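You operate a simulated robot arm through the tools that you are given. There is no shell and no other tool.

You run a simulated two-armed robot. Do the job below in one go: nothing can be reset, and whatever is moved stays where it is left.

Task
Pick up the jam jar that expires first from the sealer table with one hand, pass it to the other hand and put it on the wall shelf over the sealer table. Set down upright: jam jar.
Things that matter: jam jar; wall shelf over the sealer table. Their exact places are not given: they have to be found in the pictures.

It is judged by the outcome, as a careful person would: the job done as asked, and still so three seconds after it is handed in. It fails if anything else is knocked over, pushed out of place, dropped, spilled or broken.

Robot
Two 7-joint arms with two-finger parallel grippers on one trunk, on a base that drives. Base frame: it is fixed to the floor where the robot stands at the start and does not move with it; the origin is under the middle of the robot, x ahead of it, y to its left, z up; the surface under the hand at the start is at about z = 0.78. Readings come in m, rad, newtons and seconds.
The left shoulder is at the start at [0.05, 0.168, 1.132], the right one opposite. With the tool pointing down near the work surface each hand reaches from about 0.1 to 0.66 m from the robot's upright axis, wherever it stands, measured 20 degrees to its own side. Places, roughly: wall shelf over the sealer table (25x83 cm) [0.68, -0.24, 1.34]. Payload 1.57 kg a hand.
The tool frame of a hand sits at the grasp point between the pads (the TCP): z along the fingers, y along the line on which they close. The tips reach 0.03 m beyond it. The gripper opens to 0.08 m. The fingers are 0.017 m wide and 0.012 m thick; the gripper's body (0.04 by 0.082 m) begins 0.08 m behind the TCP.
Orientation is that of the tool frame in the base frame, as [roll, pitch, yaw] about the fixed x, y, z axes, in that order (R = Rz(yaw) Ry(pitch) Rx(roll)). With the fingers straight down and closing along the base's y, the tool's x points along the base's -x, its y along +y and its z along -z.

Tools
- The arms move only by the tool step_arm. It takes "left_deltas", "right_deltas" or both (then of equal length, played together; a hand with none holds still); each is a list of rows, each an object (a shift or turn left out is 0, a gripper value left out holds the last) with "translation": the shift along the tool's x, y, z in m, a list of three; "turn": the turn, a rotation vector about the tool's x, y, z in rad, a list of three; "jaw": the gripper command, from -1 (shut) to 1 (fully open), values between in proportion. In form: [{"translation": [tx, ty, tz], "turn": [wx, wy, wz], "jaw": jaw}, ...]. A call has 1 to 20 rows; each row shifts and turns the commanded pose from where the row before left it, along the tool's axes as they then stand. Rows are played at 5 a second. More than 0.05 m and 0.15 rad between two rows, or a gripper value outside its range, and nothing of the call is played. A pose out of reach is approached as far as the arm can. The call stops where the force on the tool passes 40 N (or 10 N more than at its start, if that is more) or the arm is blocked; 0.2 s more then pass. The fingers move at their own pace (about 0.045 m/s each) and stop on an object; they squeeze with about 43 N. The grip force told is the motor's: it shows also when the fingers shut on nothing. Time passes only in rows, and 0.2 s behind the last, so rows that do not move let the fingers close. The reply holds the time, the measured pose of the TCP, the force on the tool along the base axes, the opening and the grip force, in the units named above and with some noise, with the torque about the TCP (base axes, N m) and any sound that the robot's microphone picked up.
- Cameras (640 x 400 px; columns grow to the right, rows downward): "scene" is now at [0.1343, 0.003, 1.3633]; the picture's right is [0.03, -1.00, 0.00], its down [-0.38, -0.01, -0.93] and it looks along [0.92, 0.02, -0.38] (base axes); focal length 250 px, centre (320, 200). "left" rides on the left gripper at [0.072, 0.007, -0.122] in its tool frame; the picture's right is [-0.09, 1.00, 0.00], its down [-0.84, -0.08, -0.54] and it looks along [-0.54, -0.05, 0.84] (tool axes); focal length 238 px, centre (320, 200). "right" rides on the right gripper at [0.072, -0.007, -0.122] in its tool frame; the picture's right is [0.09, 1.00, 0.00], its down [-0.84, 0.08, -0.54] and it looks along [-0.54, 0.05, 0.84] (tool axes); focal length 238 px, centre (320, 200).
- camera(camera): a new picture of that camera. It takes no simulated time.
- lift_body(by): slides the trunk up (or, below 0, down) by that many m; the arms and the scene camera ride with it, the base frame stays. It gives what a move gives, with no picture.
- drive_base(legs): drives the robot by 1 to 6 legs, each [ahead, left, turn to the left] in m, m and rad, along the robot's own axes; the way and the turn of a leg run together, so that a leg with both is an arc; at most 1.5 m and 3.142 rad a leg. The arms and the cameras ride along, it lands a little off, and it stops where it bumps. It gives what a move gives.
- pan_tilt(pan, tilt): turns the head with the scene camera to pan (to the left, within 1.396 rad either way) and tilt (down, from -0.506 to 1.204), counted from straight ahead of the robot. It gives what a move gives.
- pixel_to_xyz(camera, pixels): for up to 12 pixels [column, row] of the newest picture of that camera ("zoom" is the newest enlarged one), the place [x, y, z] in the base frame of the surface seen there, good to about 0.002 m. It takes no simulated time.
- zoom(camera, box): a new picture of the part [left, top, right, bottom] of that camera's present view, enlarged. It takes no simulated time.
- finish_job(): hands the job in; it is judged then, once.

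Leave the grippers open and the arms clear of the work at the hand-in unless told otherwise.

The tools are called after "Request:" as a command line: name --argument value ..., lists and objects as JSON in quotes. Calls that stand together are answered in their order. step_arm: Moves the arms, as the interface text tells. Its arguments: {"type":"object","properties":{"left_deltas":{"type":"array"},"right_deltas":{"type":"array"}},"required":[]} The other tools are called the same way: lift_body (by) slides the trunk up or down; drive_base (legs) drives the base; pan_tilt (pan, tilt) turns the head that bears the scene camera; camera (camera) takes a picture; pixel_to_xyz (camera, pixels) gives the place of the surface under pixels of a picture; zoom (camera, box) takes an enlarged picture of a part of a camera's view; finish_job () hands the job in.

At the start:

```text
time_s: 0.0
left_eef_pos: [0.4893, 0.1752, 1.0]
left_ee_rot: [3.141, 0.0, -3.14]
left_ft_force: [0.6, 0.1, 0.1]
left_moment: [0.04, 0.01, -0.03]
left_finger_gap: 0.0798
left_finger_force: 0.0
right_eef_pos: [0.4779, -0.3075, 0.9987]
right_ee_rot: [3.141, 0.001, -3.141]
right_ft_force: [-0.4, 0.4, 0.1]
right_moment: [-0.01, 0.05, -0.01]
right_finger_gap: 0.0802
right_finger_force: 0.1
trunk travel left (down, up): [-0.3, 0.143]
robot x, y, heading: [0.0011, -0.0004, 0.004]
head pan, tilt: [0.024, 0.389]
```

scene: 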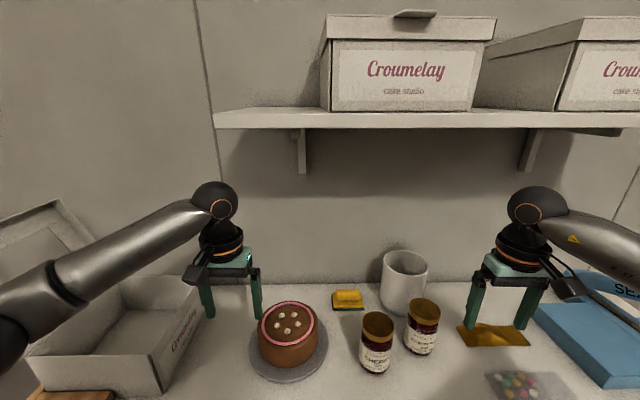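
right: 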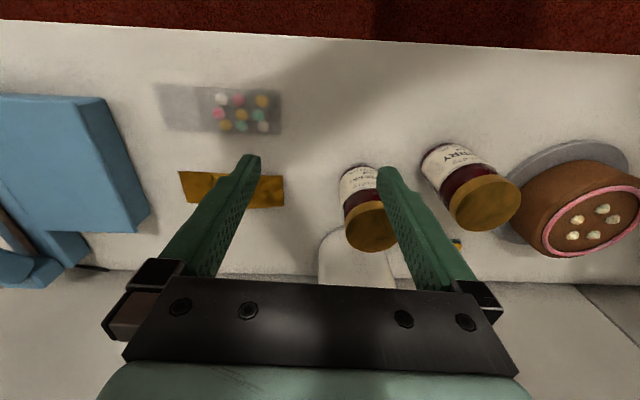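
left: 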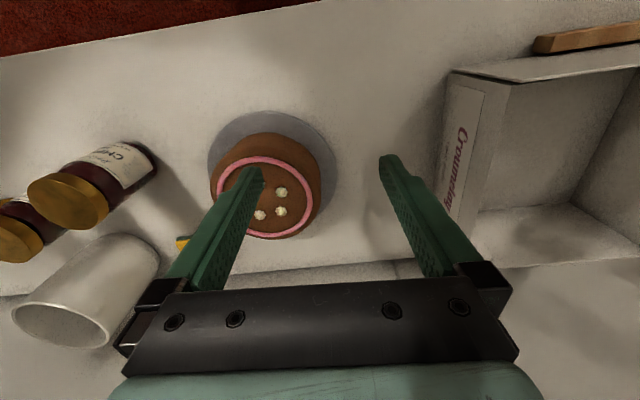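

I see two jam jars at about (376, 342) and (422, 327) in the scene picture, a cake, a mug, a sponge, and boxes on the shelf. I'll enlarge the jars to read their labels, and the shelf to look at the free space.

Request:
zoom --camera "scene" --box '[340, 280, 460, 390]'

Request:
zoom --camera "right" --box '[320, 130, 540, 270]'

Request:
zoom --camera "left" --box '[0, 120, 200, 270]'

Request:
zoom --camera "scene" --box '[200, 0, 640, 180]'

```text
3.64 times, centred on (400, 335) of scene
```

zoom: 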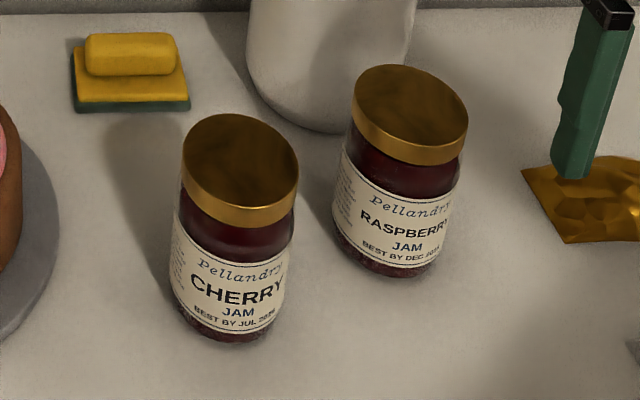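

```text
2.86 times, centred on (430, 200) of right
```

zoom: 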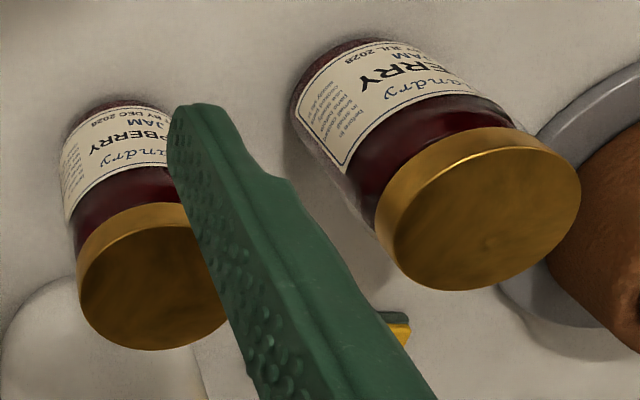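

```text
2.67 times, centred on (100, 195) of left
```

zoom: 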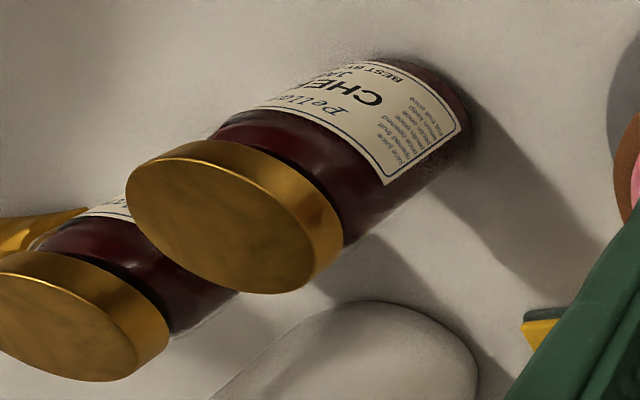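

```text
1.45 times, centred on (420, 90) of scene
```

zoom: 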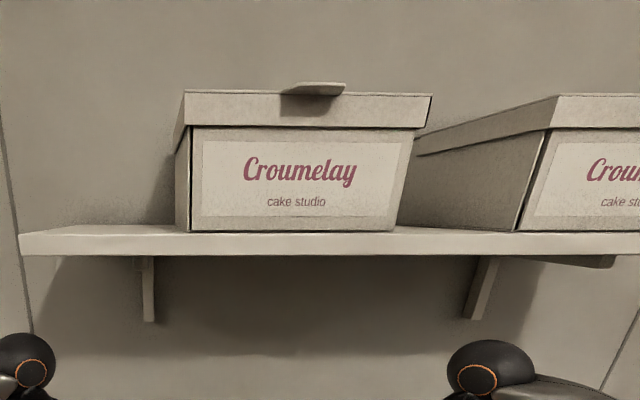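

Cherry reads "BEST BY JUL 20??" and raspberry "BEST BY DEC 20??"; the years are too small to be sure. I'll enlarge those lines further.

Request:
zoom --camera "scene" --box '[370, 358, 400, 378]'

Request:
zoom --camera "scene" --box '[402, 338, 432, 358]'

Request:
zoom --camera "right" --box '[430, 135, 480, 167]'

Request:
zoom --camera "right" --box '[340, 160, 390, 192]'

```text
16.00 times, centred on (385, 368) of scene
```

zoom: 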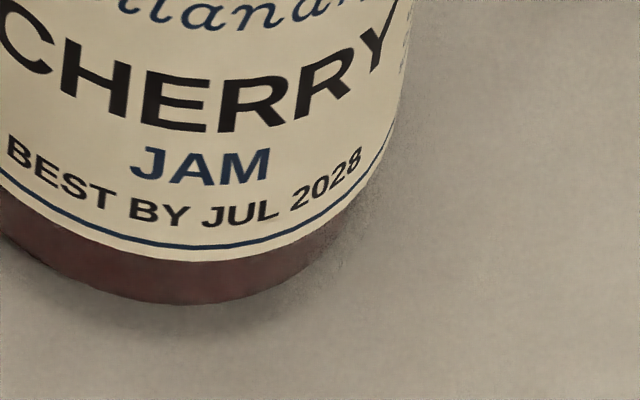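

```text
16.00 times, centred on (417, 348) of scene
```

zoom: 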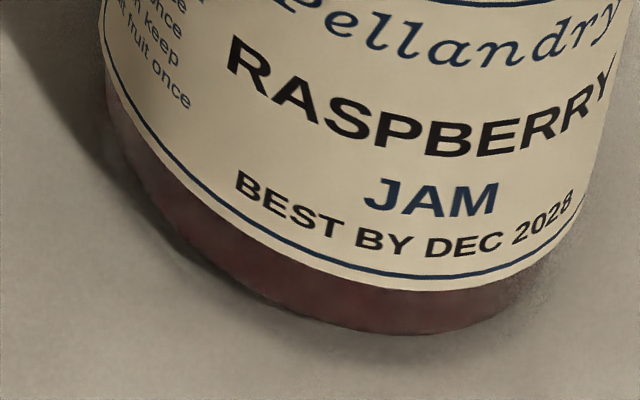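

```text
12.50 times, centred on (455, 151) of right
```

zoom: 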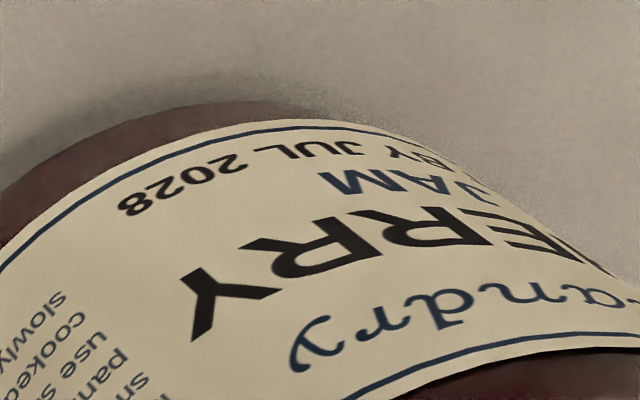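

```text
12.50 times, centred on (365, 176) of right
```

zoom: 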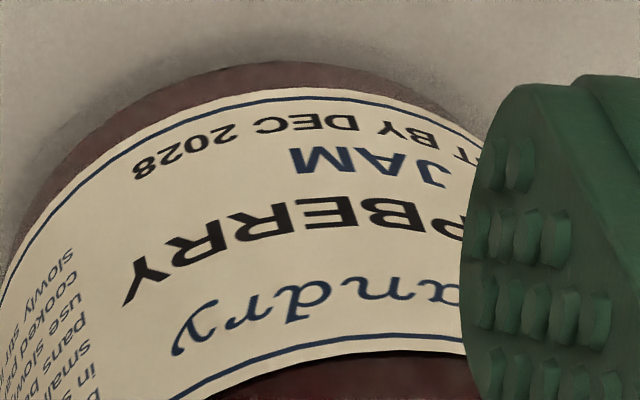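

Both years are clear: cherry is JUL 2028 and raspberry is DEC 2028, so cherry is first of these two. Before settling, I'll look around the whole table for any further jar. First I'll get positions of things in this view.

Request:
camera --camera "scene"

Request:
pixel_to_xyz --camera "scene" --pixels '[[377, 320], [377, 370], [364, 320], [392, 322], [422, 308], [420, 352], [404, 258], [404, 300], [290, 313], [290, 370], [348, 298], [376, 313]]'

Request:
pixel_to_xyz --camera "scene" --pixels '[[216, 113], [218, 126], [240, 115], [280, 110], [300, 109], [325, 108], [333, 108], [328, 30], [245, 108], [300, 122], [298, 165], [300, 112]]'

Request:
pan_tilt --pan -0.6 --tilt 0.5

Request:
camera --camera "scene"

Request:
pan_tilt --pan 0.7 --tilt 0.5

Request:
camera --camera "scene"

```text
taken
```

scene: 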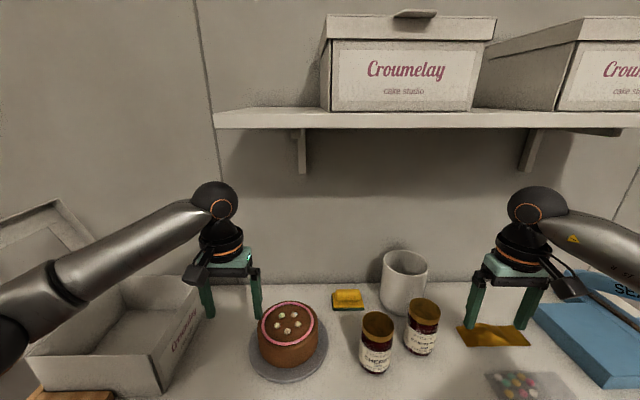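

```text
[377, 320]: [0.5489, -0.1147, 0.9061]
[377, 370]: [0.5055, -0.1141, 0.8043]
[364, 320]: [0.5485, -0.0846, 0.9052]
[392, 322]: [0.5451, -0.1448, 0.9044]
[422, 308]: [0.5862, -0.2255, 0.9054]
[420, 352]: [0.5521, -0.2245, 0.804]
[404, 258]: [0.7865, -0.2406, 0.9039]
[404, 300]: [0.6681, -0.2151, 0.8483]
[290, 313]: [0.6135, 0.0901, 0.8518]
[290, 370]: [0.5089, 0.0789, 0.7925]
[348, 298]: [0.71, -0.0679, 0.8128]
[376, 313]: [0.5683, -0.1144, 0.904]
```

```text
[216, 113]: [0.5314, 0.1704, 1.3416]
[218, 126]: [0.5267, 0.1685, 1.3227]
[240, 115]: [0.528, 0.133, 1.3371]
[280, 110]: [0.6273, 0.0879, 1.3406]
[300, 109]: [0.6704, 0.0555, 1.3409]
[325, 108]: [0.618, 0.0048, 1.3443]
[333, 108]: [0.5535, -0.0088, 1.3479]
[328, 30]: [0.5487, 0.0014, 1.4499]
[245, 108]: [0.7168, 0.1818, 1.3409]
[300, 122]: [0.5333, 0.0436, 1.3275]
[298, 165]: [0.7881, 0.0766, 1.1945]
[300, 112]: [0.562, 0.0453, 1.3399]
```

```text
time_s: 1.0
left_eef_pos: [0.489, 0.1732, 1.0]
left_ee_rot: [-3.141, -0.002, -3.139]
left_ft_force: [0.2, 0.8, -0.1]
left_moment: [0.01, 0.0, -0.03]
left_finger_gap: 0.0799
left_finger_force: 0.1
right_eef_pos: [0.4791, -0.3085, 0.9999]
right_ee_rot: [-3.141, 0.0, 3.141]
right_ft_force: [0.0, 0.2, 0.8]
right_moment: [0.02, 0.0, -0.03]
right_finger_gap: 0.0801
right_finger_force: 0.0
trunk travel left (down, up): [-0.3, 0.143]
robot x, y, heading: [0.0064, 0.0001, -0.001]
head pan, tilt: [-0.6, 0.499]
```

```text
taken
```

scene: 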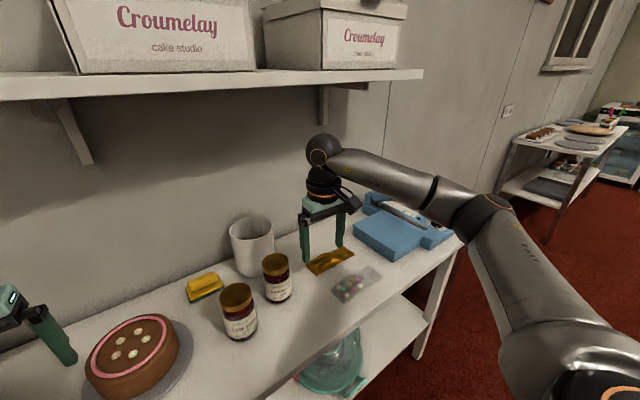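

```text
time_s: 2.5
left_eef_pos: [0.4887, 0.1757, 1.0004]
left_ee_rot: [-3.141, -0.001, -3.141]
left_ft_force: [0.8, 0.2, 1.0]
left_moment: [0.0, 0.02, 0.01]
left_finger_gap: 0.0801
left_finger_force: 0.0
right_eef_pos: [0.4774, -0.3077, 1.0005]
right_ee_rot: [3.139, 0.001, -3.141]
right_ft_force: [1.0, 0.6, 0.1]
right_moment: [-0.01, 0.0, 0.01]
right_finger_gap: 0.08
right_finger_force: 0.1
trunk travel left (down, up): [-0.3, 0.143]
robot x, y, heading: [0.0023, -0.0005, 0.001]
head pan, tilt: [0.7, 0.499]
```

```text
taken
```

scene: 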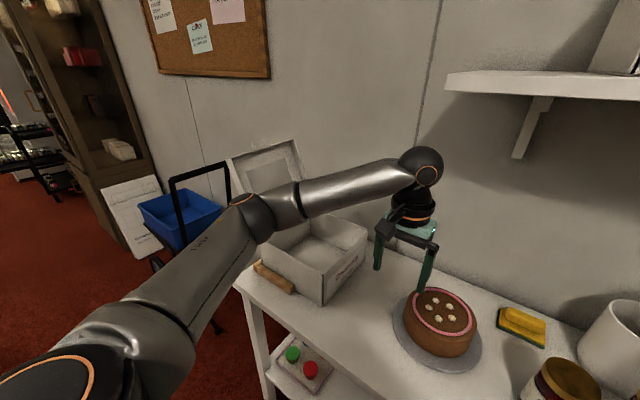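

Only two jars are on the table, so the cherry jar (JUL 2028) is the one. I'll turn the head onto it and measure it closely, and take another look at the shelf's free left end.

Request:
pan_tilt --pan -0.2 --tilt 0.75

Request:
camera --camera "scene"

Request:
zoom --camera "scene" --box '[280, 150, 400, 225]'

```text
time_s: 3.7
left_eef_pos: [0.4883, 0.1747, 0.9997]
left_ee_rot: [-3.141, 0.001, -3.141]
left_ft_force: [0.6, 0.3, -0.5]
left_moment: [0.0, 0.0, 0.0]
left_finger_gap: 0.0797
left_finger_force: 0.2
right_eef_pos: [0.478, -0.308, 1.0004]
right_ee_rot: [3.142, 0.001, 3.141]
right_ft_force: [-0.8, -0.3, -0.2]
right_moment: [0.0, 0.01, 0.0]
right_finger_gap: 0.08
right_finger_force: 0.0
trunk travel left (down, up): [-0.3, 0.143]
robot x, y, heading: [0.0009, -0.0034, 0.003]
head pan, tilt: [-0.201, 0.75]
```

```text
taken
```

scene: 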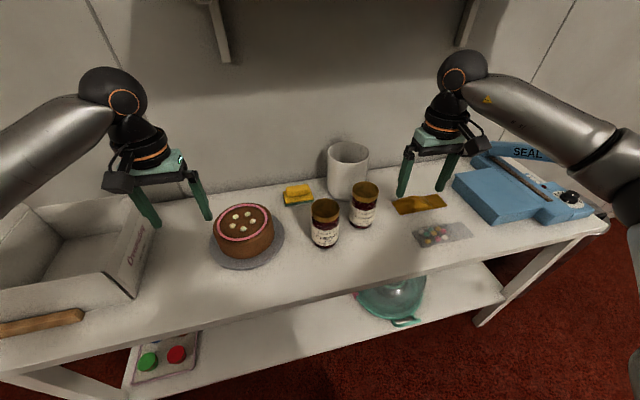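

```text
5.33 times, centred on (340, 188) of scene
```

zoom: 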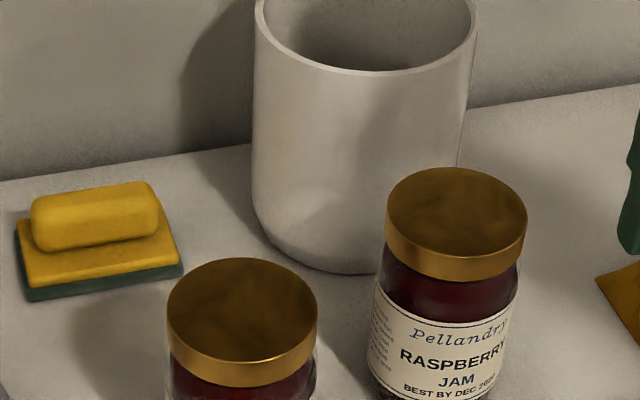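

In this zoom the cherry lid spans columns 168–317 and rows 258–362. I'll read its rim points, and the raspberry lid's.

Request:
pixel_to_xyz --camera "zoom" --pixels '[[242, 261], [242, 358], [172, 310], [313, 310], [242, 310], [456, 171], [456, 250], [390, 212], [523, 212], [456, 212], [242, 375], [270, 130]]'

Request:
zoom --camera "scene" --box '[300, 190, 350, 255]'

```text
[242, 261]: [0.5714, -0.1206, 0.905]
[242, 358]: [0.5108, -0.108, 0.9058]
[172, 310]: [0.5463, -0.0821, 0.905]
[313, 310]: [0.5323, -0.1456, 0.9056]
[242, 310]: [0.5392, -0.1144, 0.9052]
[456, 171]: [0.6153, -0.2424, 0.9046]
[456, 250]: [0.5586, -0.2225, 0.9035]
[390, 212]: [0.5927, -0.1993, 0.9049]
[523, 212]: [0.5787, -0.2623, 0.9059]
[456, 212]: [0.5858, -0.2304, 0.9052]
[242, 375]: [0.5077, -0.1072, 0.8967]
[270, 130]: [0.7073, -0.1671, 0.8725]
```

```text
6.15 times, centred on (325, 222) of scene
```

zoom: 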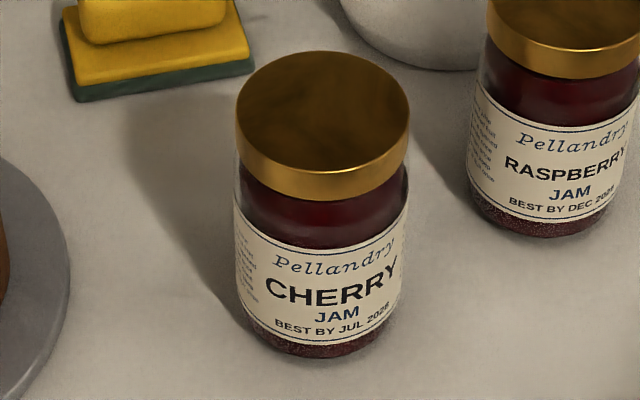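

The cherry lid is centred at about (0.540, -0.114), top at z 0.905 and about 0.065 m across; the raspberry lid is at (0.586, -0.231), so there's room for the fingers. The shelf's free end runs from y 0.0 to 0.17 with its top at 1.341. I'll move the open right hand level to above the cherry jar at z 1.0.

Request:
step_arm --right_deltas '[{"translation": [-0.0124, 0.0388, 0], "jaw": 1}, {"translation": [-0.0124, 0.0388, 0], "jaw": 1}, {"translation": [-0.0124, 0.0388, 0], "jaw": 1}, {"translation": [-0.0124, 0.0388, 0], "jaw": 1}, {"translation": [-0.0124, 0.0388, 0], "jaw": 1}, {"translation": [0, 0, 0], "jaw": 1}]'

Request:
camera --camera "right"

Request:
camera --camera "scene"

```text
time_s: 5.1
left_eef_pos: [0.4896, 0.174, 0.9998]
left_ee_rot: [-3.142, -0.001, -3.139]
left_ft_force: [-0.4, 0.0, -0.4]
left_moment: [0.0, 0.03, -0.01]
left_finger_gap: 0.0801
left_finger_force: 0.1
right_eef_pos: [0.5395, -0.1132, 1.0022]
right_ee_rot: [-3.141, 0.002, 3.14]
right_ft_force: [0.1, -0.1, -1.0]
right_moment: [0.01, 0.03, -0.04]
right_finger_gap: 0.0799
right_finger_force: 0.0
trunk travel left (down, up): [-0.3, 0.143]
robot x, y, heading: [0.0021, 0.0041, -0.003]
head pan, tilt: [-0.201, 0.75]
```

```text
taken
```

right: 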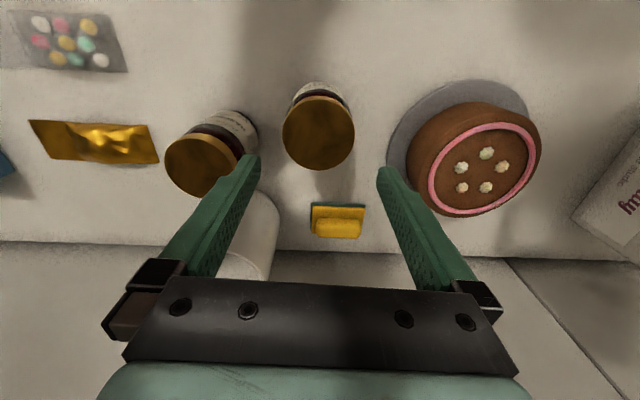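

```text
taken
```

scene: 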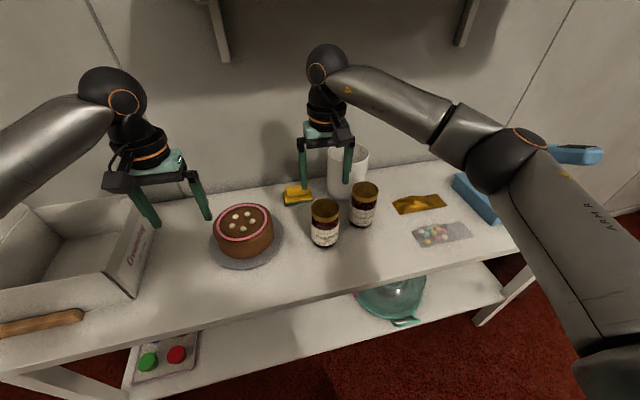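

The right hand is at (0.5395, -0.113, 1.002) and the lid at (319, 132) in its picture sits midway between the fingers. I'll measure the lid again from this camera to confirm the centre.

Request:
pixel_to_xyz --camera "right" --pixels '[[286, 138], [351, 138], [318, 101], [318, 165], [318, 133], [198, 165]]'

```text
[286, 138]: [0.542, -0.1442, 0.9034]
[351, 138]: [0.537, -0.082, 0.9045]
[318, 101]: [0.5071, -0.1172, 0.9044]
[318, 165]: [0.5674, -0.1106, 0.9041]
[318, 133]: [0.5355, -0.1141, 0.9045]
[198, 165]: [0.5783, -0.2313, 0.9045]
```

The centre reads (0.539, -0.113), which matches the hand. I'll descend 0.12 m straight down, so the TCP ends about 0.023 m below the lid top with the fingers still open.

Request:
step_arm --right_deltas '[{"translation": [0, 0, 0.03], "jaw": 1}, {"translation": [0, 0, 0.03], "jaw": 1}, {"translation": [0, 0, 0.03], "jaw": 1}, {"translation": [0, 0, 0.015], "jaw": 1}, {"translation": [0, 0, 0.015], "jaw": 1}, {"translation": [0, 0, 0], "jaw": 1}]'

Request:
camera --camera "right"

Request:
zoom --camera "scene" --box '[270, 130, 400, 270]'

```text
time_s: 6.5
left_eef_pos: [0.4882, 0.1753, 0.999]
left_ee_rot: [-3.141, 0.001, -3.14]
left_ft_force: [0.4, -0.4, -1.3]
left_moment: [0.02, -0.02, 0.03]
left_finger_gap: 0.0799
left_finger_force: 0.1
right_eef_pos: [0.5395, -0.1147, 0.8793]
right_ee_rot: [3.141, 0.0, -3.141]
right_ft_force: [-0.1, -0.9, 0.2]
right_moment: [0.01, 0.0, -0.01]
right_finger_gap: 0.0796
right_finger_force: 0.1
trunk travel left (down, up): [-0.3, 0.143]
robot x, y, heading: [0.0022, -0.004, 0.003]
head pan, tilt: [-0.201, 0.75]
```

```text
taken
```

right: 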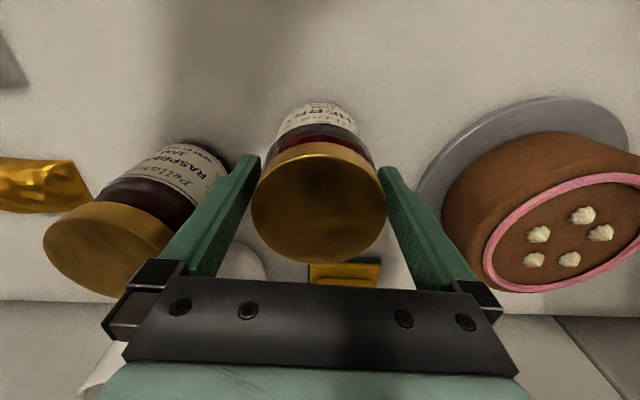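

```text
2.86 times, centred on (335, 200) of scene
```

zoom: 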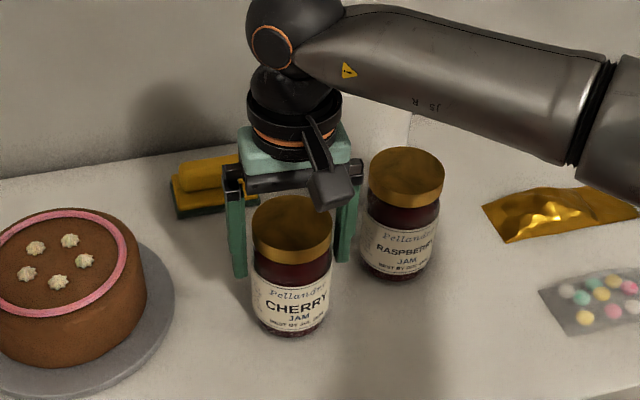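

The lid (about columns 250–387, rows 142–264 in the right picture) sits between the fingers without contact. I'll measure its rim once more to check fore-aft centring before closing.

Request:
pixel_to_xyz --camera "right" --pixels '[[318, 160], [318, 260], [256, 205], [380, 205], [318, 205], [318, 150]]'

Request:
pixel_to_xyz --camera "zoom" --pixels '[[240, 268], [345, 250], [292, 215], [292, 240], [265, 230], [325, 225], [290, 300]]'

```text
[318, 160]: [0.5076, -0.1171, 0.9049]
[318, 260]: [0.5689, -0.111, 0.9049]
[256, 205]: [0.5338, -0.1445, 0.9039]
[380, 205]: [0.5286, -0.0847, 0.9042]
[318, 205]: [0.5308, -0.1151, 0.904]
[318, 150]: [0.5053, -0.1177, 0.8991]
```

```text
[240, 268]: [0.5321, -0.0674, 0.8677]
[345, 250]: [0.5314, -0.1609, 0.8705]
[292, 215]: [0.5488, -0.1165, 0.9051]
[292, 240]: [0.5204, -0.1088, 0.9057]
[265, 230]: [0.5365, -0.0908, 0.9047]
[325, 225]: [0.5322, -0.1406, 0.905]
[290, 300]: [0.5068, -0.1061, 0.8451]
```

The lid runs from x 0.507 to 0.571, so its centre is 0.539 under the hand. I'll close the right gripper on it.

Request:
step_arm --right_deltas '[{"jaw": -1}, {"jaw": -1}, {"jaw": -1}, {"jaw": -1}, {"jaw": -1}]'

```text
time_s: 7.7
left_eef_pos: [0.488, 0.1752, 1.0]
left_ee_rot: [-3.141, -0.002, -3.14]
left_ft_force: [-0.1, 0.6, -0.4]
left_moment: [0.03, -0.03, 0.0]
left_finger_gap: 0.08
left_finger_force: 0.1
right_eef_pos: [0.539, -0.1148, 0.8793]
right_ee_rot: [3.141, -0.001, -3.141]
right_ft_force: [-0.6, -0.3, -0.4]
right_moment: [-0.04, -0.1, -0.02]
right_finger_gap: 0.0714
right_finger_force: 43.0
trunk travel left (down, up): [-0.3, 0.143]
robot x, y, heading: [0.0007, -0.0017, 0.001]
head pan, tilt: [-0.201, 0.75]
```

The fingers stopped at a 0.071 m gap with 43 N, so they hold the jar. I'll lift gently by 0.03 m and check.

Request:
step_arm --right_deltas '[{"translation": [0, 0, -0.01], "jaw": -1}, {"translation": [0, 0, -0.02], "jaw": -1}, {"jaw": -1}]'

Request:
camera --camera "right"

Request:
zoom --camera "scene" --box '[270, 130, 400, 270]'

```text
time_s: 8.5
left_eef_pos: [0.4895, 0.1743, 0.9991]
left_ee_rot: [3.141, -0.002, -3.141]
left_ft_force: [-0.1, 0.3, 0.2]
left_moment: [-0.02, 0.01, 0.0]
left_finger_gap: 0.0798
left_finger_force: 0.0
right_eef_pos: [0.5403, -0.1148, 0.9101]
right_ee_rot: [3.141, -0.001, -3.141]
right_ft_force: [-0.3, -0.5, -6.6]
right_moment: [0.01, -0.01, 0.02]
right_finger_gap: 0.0716
right_finger_force: 43.2
trunk travel left (down, up): [-0.3, 0.143]
robot x, y, heading: [-0.0035, -0.0006, 0.005]
head pan, tilt: [-0.201, 0.75]
```

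```text
taken
```

right: 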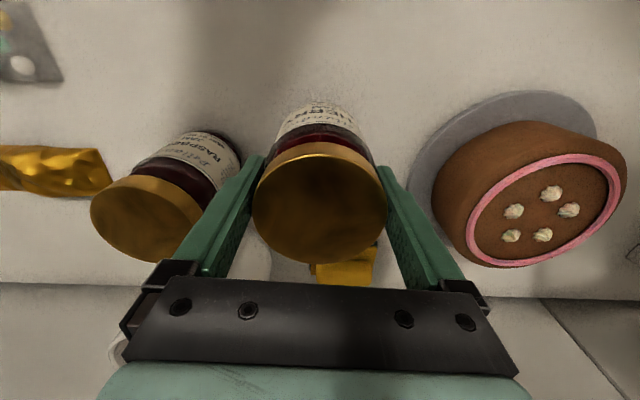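

```text
2.86 times, centred on (335, 200) of scene
```

zoom: 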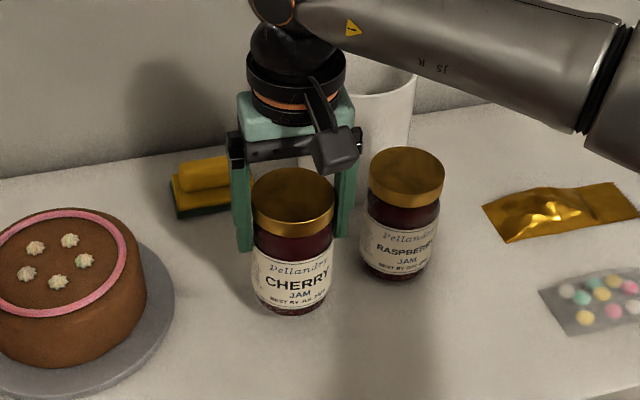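

The jar is lifted and hangs level (force about 6.6 N). I'll raise it a bit further to about z 0.95, then draw it back toward the robot to x 0.40, clear of the shelf and everything on the table.

Request:
step_arm --right_deltas '[{"translation": [0, 0, -0.02], "jaw": -1}, {"translation": [0, 0, -0.025], "jaw": -1}, {"translation": [0.025, 0, 0], "jaw": -1}, {"translation": [0.03, 0, 0], "jaw": -1}, {"translation": [0.03, 0, 0], "jaw": -1}, {"translation": [0.03, 0, 0], "jaw": -1}, {"translation": [0.025, 0, 0], "jaw": -1}, {"jaw": -1}]'

Request:
camera --camera "scene"

```text
time_s: 10.3
left_eef_pos: [0.4893, 0.1749, 0.9998]
left_ee_rot: [3.141, -0.002, -3.139]
left_ft_force: [0.6, 0.5, 0.4]
left_moment: [0.0, -0.01, 0.01]
left_finger_gap: 0.0799
left_finger_force: 0.1
right_eef_pos: [0.4001, -0.1135, 0.9532]
right_ee_rot: [-3.142, 0.0, 3.14]
right_ft_force: [0.8, -0.6, -6.7]
right_moment: [0.01, 0.04, -0.01]
right_finger_gap: 0.0713
right_finger_force: 42.8
trunk travel left (down, up): [-0.3, 0.143]
robot x, y, heading: [0.0039, -0.0024, 0.002]
head pan, tilt: [-0.201, 0.75]
```

```text
taken
```

scene: 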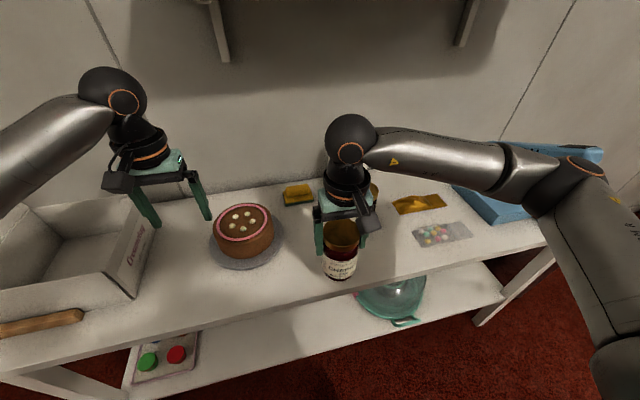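

The jar is held at (0.40, -0.114), clear of the table. Next I'll draw the left hand back and outward to about (0.39, 0.255), away from the shelf, before raising the trunk.

Request:
step_arm --left_deltas '[{"translation": [0.03, 0.016, 0], "jaw": 1}, {"translation": [0.03, 0.02, 0], "jaw": 1}, {"translation": [0.025, 0.024, 0], "jaw": 1}, {"translation": [0.015, 0.02, 0], "jaw": 1}, {"jaw": 1}]' --right_deltas '[{"jaw": -1}, {"jaw": -1}, {"jaw": -1}, {"jaw": -1}, {"jaw": -1}]'

Request:
lift_body --by 0.14

Request:
pan_tilt --pan 0.0 --tilt 0.7

Request:
camera --camera "scene"

```text
time_s: 11.5
left_eef_pos: [0.387, 0.2541, 0.9984]
left_ee_rot: [-3.141, -0.001, -3.141]
left_ft_force: [0.4, -0.1, 0.4]
left_moment: [0.01, -0.03, -0.02]
left_finger_gap: 0.0801
left_finger_force: 0.1
right_eef_pos: [0.4011, -0.1139, 0.9528]
right_ee_rot: [-3.141, 0.0, 3.141]
right_ft_force: [-0.7, 0.5, -6.3]
right_moment: [-0.03, -0.01, 0.0]
right_finger_gap: 0.0716
right_finger_force: 43.1
trunk travel left (down, up): [-0.3, 0.143]
robot x, y, heading: [0.0004, -0.001, -0.001]
head pan, tilt: [-0.201, 0.75]
```

```text
time_s: 13.2
left_eef_pos: [0.3884, 0.2548, 1.1396]
left_ee_rot: [-3.14, -0.001, -3.141]
left_ft_force: [0.2, 0.6, -0.2]
left_moment: [0.02, -0.03, 0.04]
left_finger_gap: 0.08
left_finger_force: 0.0
right_eef_pos: [0.4014, -0.1135, 1.0933]
right_ee_rot: [3.14, -0.001, 3.141]
right_ft_force: [0.1, 0.2, -7.2]
right_moment: [-0.03, 0.04, 0.03]
right_finger_gap: 0.0715
right_finger_force: 43.2
trunk travel left (down, up): [-0.44, 0.003]
robot x, y, heading: [-0.0003, 0.0003, 0.003]
head pan, tilt: [-0.201, 0.75]
```

```text
time_s: 13.9
left_eef_pos: [0.3884, 0.2546, 1.1384]
left_ee_rot: [3.141, -0.002, -3.14]
left_ft_force: [0.9, 1.1, 0.2]
left_moment: [0.0, 0.01, -0.04]
left_finger_gap: 0.0801
left_finger_force: 0.0
right_eef_pos: [0.401, -0.1135, 1.0939]
right_ee_rot: [3.14, 0.0, 3.141]
right_ft_force: [0.6, -0.7, -5.8]
right_moment: [0.0, 0.0, 0.0]
right_finger_gap: 0.0712
right_finger_force: 42.6
trunk travel left (down, up): [-0.44, 0.003]
robot x, y, heading: [-0.0012, -0.0013, -0.001]
head pan, tilt: [0.0, 0.7]
```

```text
taken
```

scene: 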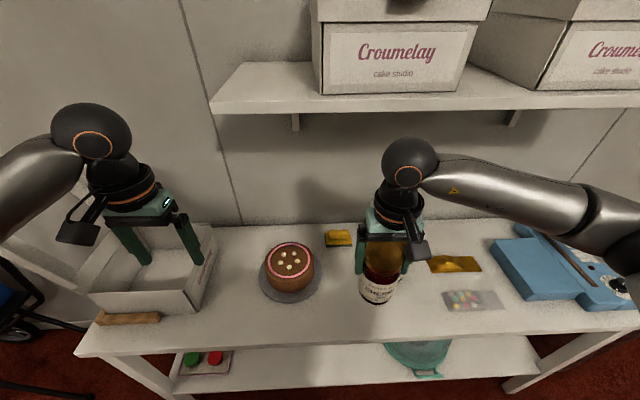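

The trunk is up and now I see the shelf's top from above; its free left end spans about (215–318, 62–110). I'll measure the shelf, the box edge and the hanging jar.

Request:
pixel_to_xyz --camera "scene" --pixels '[[218, 103], [240, 66], [260, 85], [310, 85], [313, 65], [320, 93], [316, 30], [225, 112], [300, 100], [285, 70]]'

Request:
zoom --camera "scene" --box '[330, 190, 450, 320]'

Request:
zoom --camera "scene" --box '[190, 0, 350, 130]'

```text
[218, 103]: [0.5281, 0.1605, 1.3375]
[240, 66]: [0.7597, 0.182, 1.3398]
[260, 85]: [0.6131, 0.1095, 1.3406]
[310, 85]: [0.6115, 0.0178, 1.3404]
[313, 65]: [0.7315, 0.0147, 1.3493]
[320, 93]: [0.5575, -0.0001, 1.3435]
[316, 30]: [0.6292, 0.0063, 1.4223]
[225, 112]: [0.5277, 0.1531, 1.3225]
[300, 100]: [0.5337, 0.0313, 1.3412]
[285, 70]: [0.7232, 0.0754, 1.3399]
```

```text
3.08 times, centred on (390, 255) of scene
```

zoom: 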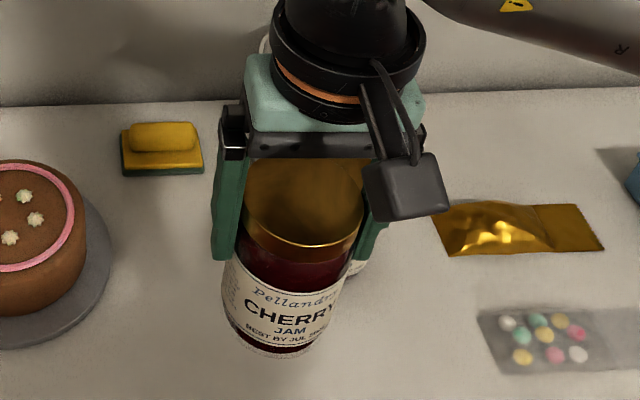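

```text
3.08 times, centred on (270, 65) of scene
```

zoom: 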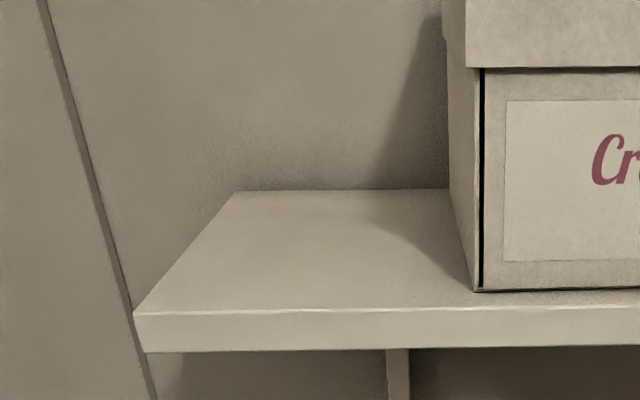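

The shelf top is at z 1.340 with free width y 0.01–0.175, front edge x 0.53. The right fingers hold the lid and upper body, so the left hand can take the lower body from the side. I'll first turn the left hand 75° about its own axis (pointing later to the right), in place.

Request:
step_arm --left_deltas '[{"turn": [0, 0, 0.1454], "jaw": 1}, {"turn": [0, 0, 0.1454], "jaw": 1}, {"turn": [0, 0, 0.1454], "jaw": 1}, {"turn": [0, 0, 0.1454], "jaw": 1}, {"turn": [0, 0, 0.1454], "jaw": 1}, {"turn": [0, 0, 0.1454], "jaw": 1}, {"turn": [0, 0, 0.1454], "jaw": 1}, {"turn": [0, 0, 0.1454], "jaw": 1}, {"turn": [0, 0, 0.1454], "jaw": 1}, {"jaw": 1}]'

Request:
camera --camera "scene"

```text
time_s: 16.1
left_eef_pos: [0.3883, 0.2535, 1.1396]
left_ee_rot: [-3.141, -0.001, 1.833]
left_ft_force: [-0.2, -0.6, 0.2]
left_moment: [0.03, 0.01, 0.0]
left_finger_gap: 0.0805
left_finger_force: 0.0
right_eef_pos: [0.4002, -0.1139, 1.0944]
right_ee_rot: [3.141, 0.002, 3.141]
right_ft_force: [0.7, 0.6, -6.1]
right_moment: [0.0, -0.01, -0.01]
right_finger_gap: 0.0715
right_finger_force: 43.1
trunk travel left (down, up): [-0.44, 0.003]
robot x, y, heading: [-0.0031, 0.0026, 0.003]
head pan, tilt: [0.0, 0.7]
```

```text
taken
```

scene: 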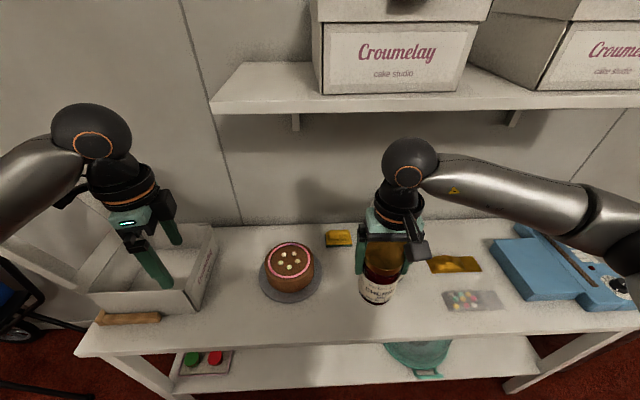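

The yaw reads 1.833 rad, as wanted. Now I'll tilt the left hand 75° about its y axis so the fingers point to the right, 15° below level.

Request:
step_arm --left_deltas '[{"turn": [0, -0.1454, 0], "jaw": 1}, {"turn": [0, -0.1454, 0], "jaw": 1}, {"turn": [0, -0.1454, 0], "jaw": 1}, {"turn": [0, -0.1454, 0], "jaw": 1}, {"turn": [0, -0.1454, 0], "jaw": 1}, {"turn": [0, -0.1454, 0], "jaw": 1}, {"turn": [0, -0.1454, 0], "jaw": 1}, {"turn": [0, -0.1454, 0], "jaw": 1}, {"turn": [0, -0.1454, 0], "jaw": 1}, {"jaw": 1}]'

Request:
camera --camera "scene"

Request:
camera --camera "left"

```text
time_s: 18.3
left_eef_pos: [0.3892, 0.2532, 1.1395]
left_ee_rot: [-3.138, 1.313, 1.837]
left_ft_force: [-0.1, 0.8, -0.1]
left_moment: [-0.01, 0.0, 0.03]
left_finger_gap: 0.08
left_finger_force: 0.1
right_eef_pos: [0.4, -0.1136, 1.0934]
right_ee_rot: [3.141, 0.001, -3.141]
right_ft_force: [0.5, 0.6, -7.1]
right_moment: [-0.01, 0.0, 0.02]
right_finger_gap: 0.0714
right_finger_force: 43.1
trunk travel left (down, up): [-0.44, 0.003]
robot x, y, heading: [-0.0002, -0.0007, 0.001]
head pan, tilt: [0.0, 0.7]
```

```text
taken
```

scene: 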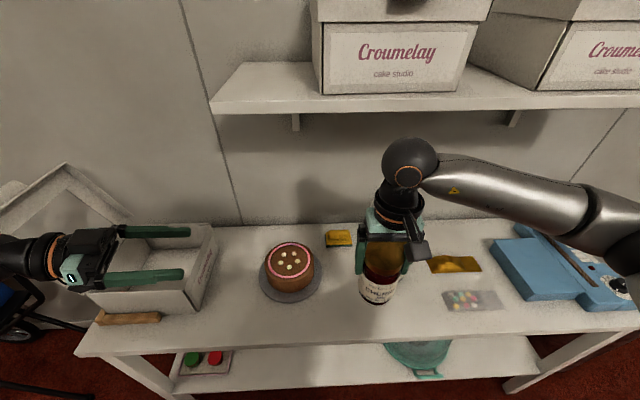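

```text
taken
```

left: 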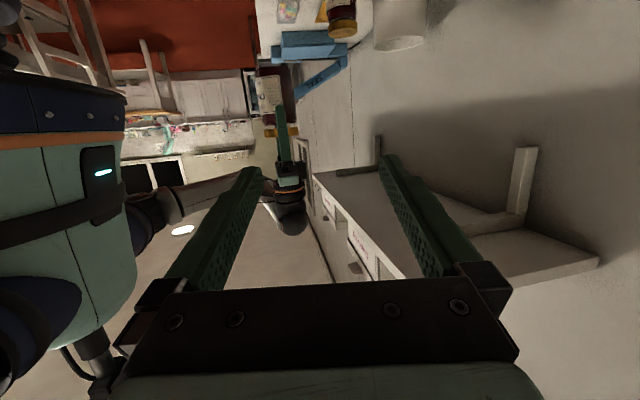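

The left hand points right and slightly down, with the camera beneath it. I'll now bring the jar with the right hand to (0.43, -0.04) and the left hand to a stand-off about 0.15 m short of the jar's lower body.

Request:
step_arm --left_deltas '[{"jaw": 1}, {"jaw": 1}, {"translation": [0.0051, -0.0073, 0.0323], "jaw": 1}, {"translation": [0.0051, -0.0073, 0.0323], "jaw": 1}, {"translation": [0.0051, -0.0073, 0.0323], "jaw": 1}, {"translation": [0.0051, -0.0073, 0.0323], "jaw": 1}, {"translation": [0.0051, -0.0073, 0.0323], "jaw": 1}, {"jaw": 1}]' --right_deltas '[{"translation": [-0.01, 0.0246, 0], "jaw": -1}, {"translation": [-0.01, 0.0246, 0], "jaw": -1}, {"translation": [-0.01, 0.0246, 0], "jaw": -1}, {"jaw": -1}, {"jaw": -1}, {"jaw": -1}, {"jaw": -1}, {"jaw": -1}]'

Request:
camera --camera "scene"

Request:
camera --camera "left"

```text
time_s: 20.1
left_eef_pos: [0.3919, 0.1004, 1.0729]
left_ee_rot: [-3.137, 1.308, 1.841]
left_ft_force: [-0.4, 0.2, -0.1]
left_moment: [-0.02, -0.03, 0.0]
left_finger_gap: 0.0802
left_finger_force: 0.1
right_eef_pos: [0.4295, -0.0415, 1.0922]
right_ee_rot: [3.141, 0.001, 3.141]
right_ft_force: [0.9, 0.2, -7.0]
right_moment: [0.0, 0.01, 0.04]
right_finger_gap: 0.0715
right_finger_force: 42.9
trunk travel left (down, up): [-0.44, 0.003]
robot x, y, heading: [-0.0009, -0.0023, -0.003]
head pan, tilt: [0.0, 0.7]
```

```text
taken
```

scene: 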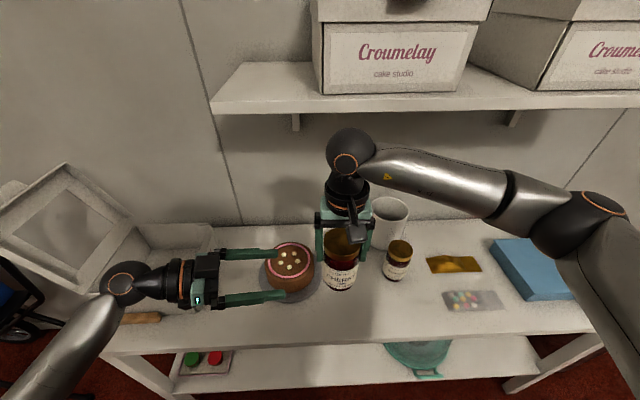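

```text
taken
```

left: 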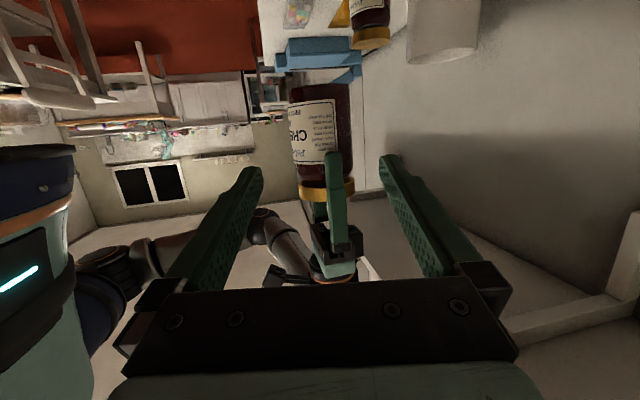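

The jar appears upside-down in the left camera at columns 290–352, centred between the left fingers (255 and 388). I'll measure points on the jar from both cameras to fix its axis and bottom height.

Request:
pixel_to_xyz --camera "left" --pixels '[[300, 120], [320, 120], [345, 120], [320, 90], [320, 105], [315, 150], [300, 187], [350, 187], [295, 110], [349, 100], [336, 170], [335, 158]]'

Request:
zoom --camera "scene" --box '[200, 200, 400, 320]'

```text
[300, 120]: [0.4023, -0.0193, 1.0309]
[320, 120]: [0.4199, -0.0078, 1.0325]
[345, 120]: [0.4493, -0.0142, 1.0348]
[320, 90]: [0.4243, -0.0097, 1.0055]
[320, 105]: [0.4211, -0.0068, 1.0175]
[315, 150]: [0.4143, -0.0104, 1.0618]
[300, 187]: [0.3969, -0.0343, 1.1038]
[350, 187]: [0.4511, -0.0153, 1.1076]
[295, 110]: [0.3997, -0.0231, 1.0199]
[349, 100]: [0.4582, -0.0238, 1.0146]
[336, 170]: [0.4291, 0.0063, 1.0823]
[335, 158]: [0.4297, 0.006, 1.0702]
```

```text
3.20 times, centred on (300, 260) of scene
```

zoom: 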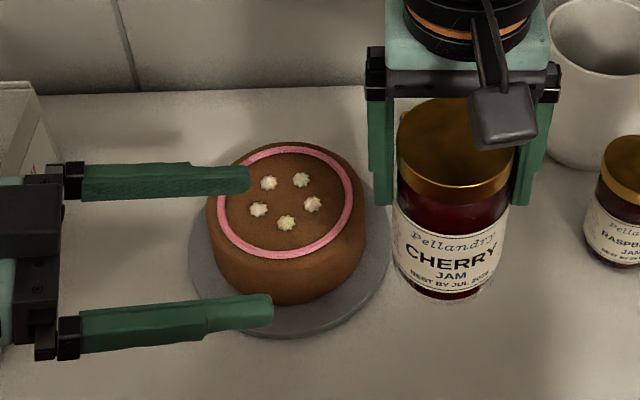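

The jar's axis fits (0.429, -0.041) with radius 0.035, just under the right TCP, and the bottom is near z 0.993. I'll advance the left hand 0.10 m along its pointing axis, with a 1.5 mm sideways trim, then check.

Request:
step_arm --left_deltas '[{"translation": [0.0002, -0.0005, 0.033], "jaw": 1}, {"translation": [0.0002, -0.0005, 0.033], "jaw": 1}, {"translation": [0.0002, -0.0005, 0.034], "jaw": 1}, {"jaw": 1}]'

Request:
camera --camera "left"

Request:
zoom --camera "scene" --box '[220, 200, 400, 320]'

```text
time_s: 21.1
left_eef_pos: [0.4161, 0.0075, 1.0462]
left_ee_rot: [-3.138, 1.309, 1.839]
left_ft_force: [-1.1, -0.5, -0.4]
left_moment: [-0.02, 0.0, -0.03]
left_finger_gap: 0.0802
left_finger_force: 0.1
right_eef_pos: [0.4301, -0.0418, 1.0922]
right_ee_rot: [3.141, 0.002, -3.141]
right_ft_force: [0.1, 0.1, -6.4]
right_moment: [0.02, 0.0, 0.02]
right_finger_gap: 0.0716
right_finger_force: 43.4
trunk travel left (down, up): [-0.44, 0.003]
robot x, y, heading: [0.0007, 0.0, -0.006]
head pan, tilt: [0.0, 0.7]
```

```text
taken
```

left: 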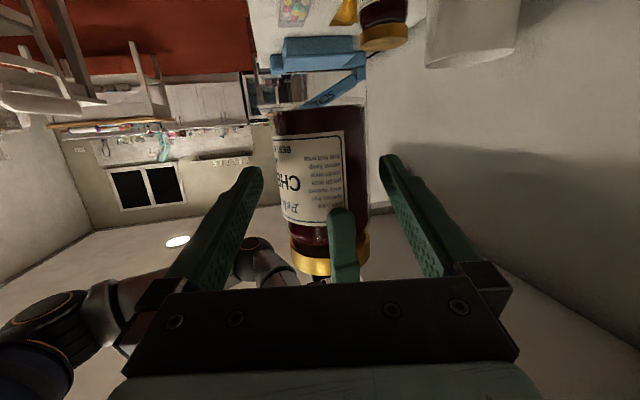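

```text
3.33 times, centred on (310, 260) of scene
```

zoom: 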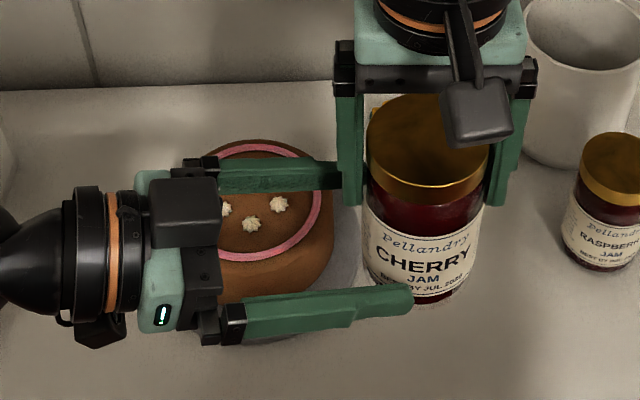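

The jar (columns 275–367) is still centred between the left fingertips (250 and 388), and the left fingers pass well below the right ones. I'll advance the last 0.052 m slowly.

Request:
step_arm --left_deltas '[{"translation": [0, -0.0003, 0.013], "jaw": 1}, {"translation": [0, -0.0002, 0.013], "jaw": 1}, {"translation": [0, 0, 0.013], "jaw": 1}, {"translation": [0, 0, 0.013], "jaw": 1}, {"jaw": 1}]'

Request:
camera --camera "left"

Request:
zoom --camera "scene" --box '[240, 200, 400, 320]'

```text
time_s: 22.3
left_eef_pos: [0.4292, -0.0405, 1.0315]
left_ee_rot: [-3.139, 1.308, 1.838]
left_ft_force: [0.7, 0.1, 0.0]
left_moment: [-0.01, 0.01, -0.01]
left_finger_gap: 0.08
left_finger_force: 0.0
right_eef_pos: [0.4299, -0.0425, 1.092]
right_ee_rot: [3.141, 0.0, -3.141]
right_ft_force: [0.5, 0.2, -7.4]
right_moment: [-0.04, -0.02, 0.01]
right_finger_gap: 0.0714
right_finger_force: 42.8
trunk travel left (down, up): [-0.44, 0.003]
robot x, y, heading: [-0.0005, -0.0, 0.005]
head pan, tilt: [0.0, 0.7]
```

```text
taken
```

left: 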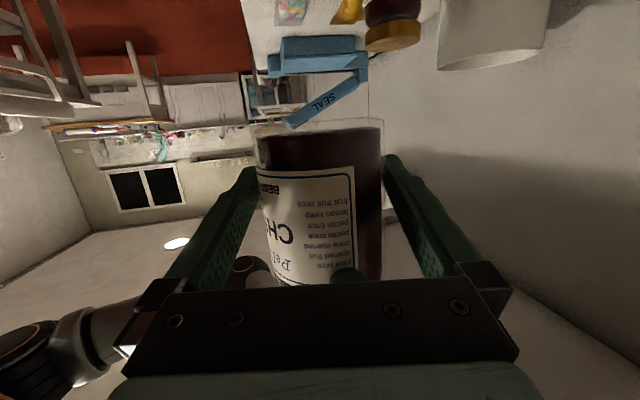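

```text
3.33 times, centred on (320, 260) of scene
```

zoom: 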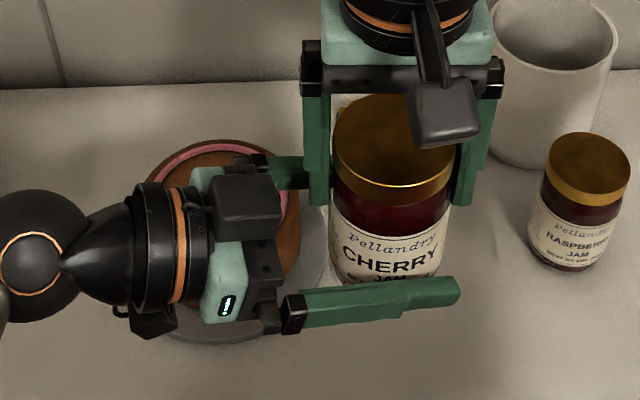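

The left TCP is on the jar's axis at z 1.0315, with no contact forces. I'll close the left gripper while the right keeps holding.

Request:
step_arm --left_deltas '[{"jaw": -1}, {"jaw": -1}, {"jaw": -1}, {"jaw": -1}, {"jaw": -1}]' --right_deltas '[{"jaw": -1}, {"jaw": -1}, {"jaw": -1}, {"jaw": -1}, {"jaw": -1}]'

Request:
camera --camera "left"

```text
time_s: 23.5
left_eef_pos: [0.4293, -0.0406, 1.0321]
left_ee_rot: [-3.139, 1.309, 1.841]
left_ft_force: [13.4, 2.1, 0.4]
left_moment: [-0.46, 0.4, 0.05]
left_finger_gap: 0.0714
left_finger_force: 43.1
right_eef_pos: [0.4295, -0.041, 1.0919]
right_ee_rot: [3.141, -0.002, -3.139]
right_ft_force: [-13.7, -2.5, -1.6]
right_moment: [0.29, 0.43, 0.02]
right_finger_gap: 0.0713
right_finger_force: 42.8
trunk travel left (down, up): [-0.44, 0.003]
robot x, y, heading: [0.0013, 0.0015, 0.002]
head pan, tilt: [0.0, 0.7]
```

```text
taken
```

left: 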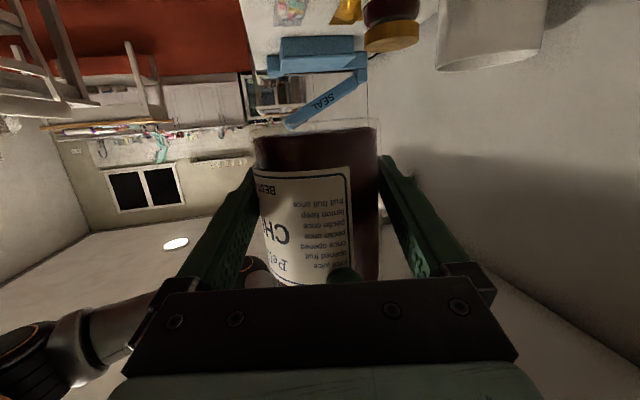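

Both hands grip at 0.0714 m; a sideways strain of about 13 N along x shows a small offset of the left hand. I'll ease it by shifting the left hand 1 mm along +y of its tool.

Request:
step_arm --left_deltas '[{"translation": [0, 0.001, 0], "jaw": -1}, {"jaw": -1}]' --right_deltas '[{"jaw": -1}, {"jaw": -1}]'

```text
time_s: 24.1
left_eef_pos: [0.4302, -0.0402, 1.0331]
left_ee_rot: [-3.136, 1.308, 1.841]
left_ft_force: [12.3, 4.1, -0.4]
left_moment: [-0.67, 0.14, 0.13]
left_finger_gap: 0.0716
left_finger_force: 43.2
right_eef_pos: [0.4304, -0.0406, 1.0928]
right_ee_rot: [3.141, -0.001, 3.141]
right_ft_force: [-13.1, -3.8, -0.7]
right_moment: [0.34, 0.63, -0.07]
right_finger_gap: 0.0713
right_finger_force: 42.9
trunk travel left (down, up): [-0.44, 0.003]
robot x, y, heading: [-0.0018, 0.0008, 0.001]
head pan, tilt: [0.0, 0.7]
```

The strain only fell to about 12 N. I'll shift 2 mm more the same way and see how it responds.

Request:
step_arm --left_deltas '[{"translation": [0, 0.001, 0], "jaw": -1}, {"translation": [0, 0.001, 0], "jaw": -1}, {"jaw": -1}]' --right_deltas '[{"jaw": -1}, {"jaw": -1}, {"jaw": -1}]'

```text
time_s: 24.9
left_eef_pos: [0.4321, -0.0409, 1.0309]
left_ee_rot: [-3.14, 1.308, 1.836]
left_ft_force: [5.7, 5.9, -0.9]
left_moment: [-0.89, -0.71, 0.17]
left_finger_gap: 0.0714
left_finger_force: 42.8
right_eef_pos: [0.4295, -0.0419, 1.0921]
right_ee_rot: [3.141, 0.0, 3.14]
right_ft_force: [-6.4, -5.6, 1.0]
right_moment: [0.59, 1.1, -0.18]
right_finger_gap: 0.0716
right_finger_force: 43.0
trunk travel left (down, up): [-0.44, 0.003]
robot x, y, heading: [-0.0006, 0.0042, -0.001]
head pan, tilt: [0.0, 0.7]
```

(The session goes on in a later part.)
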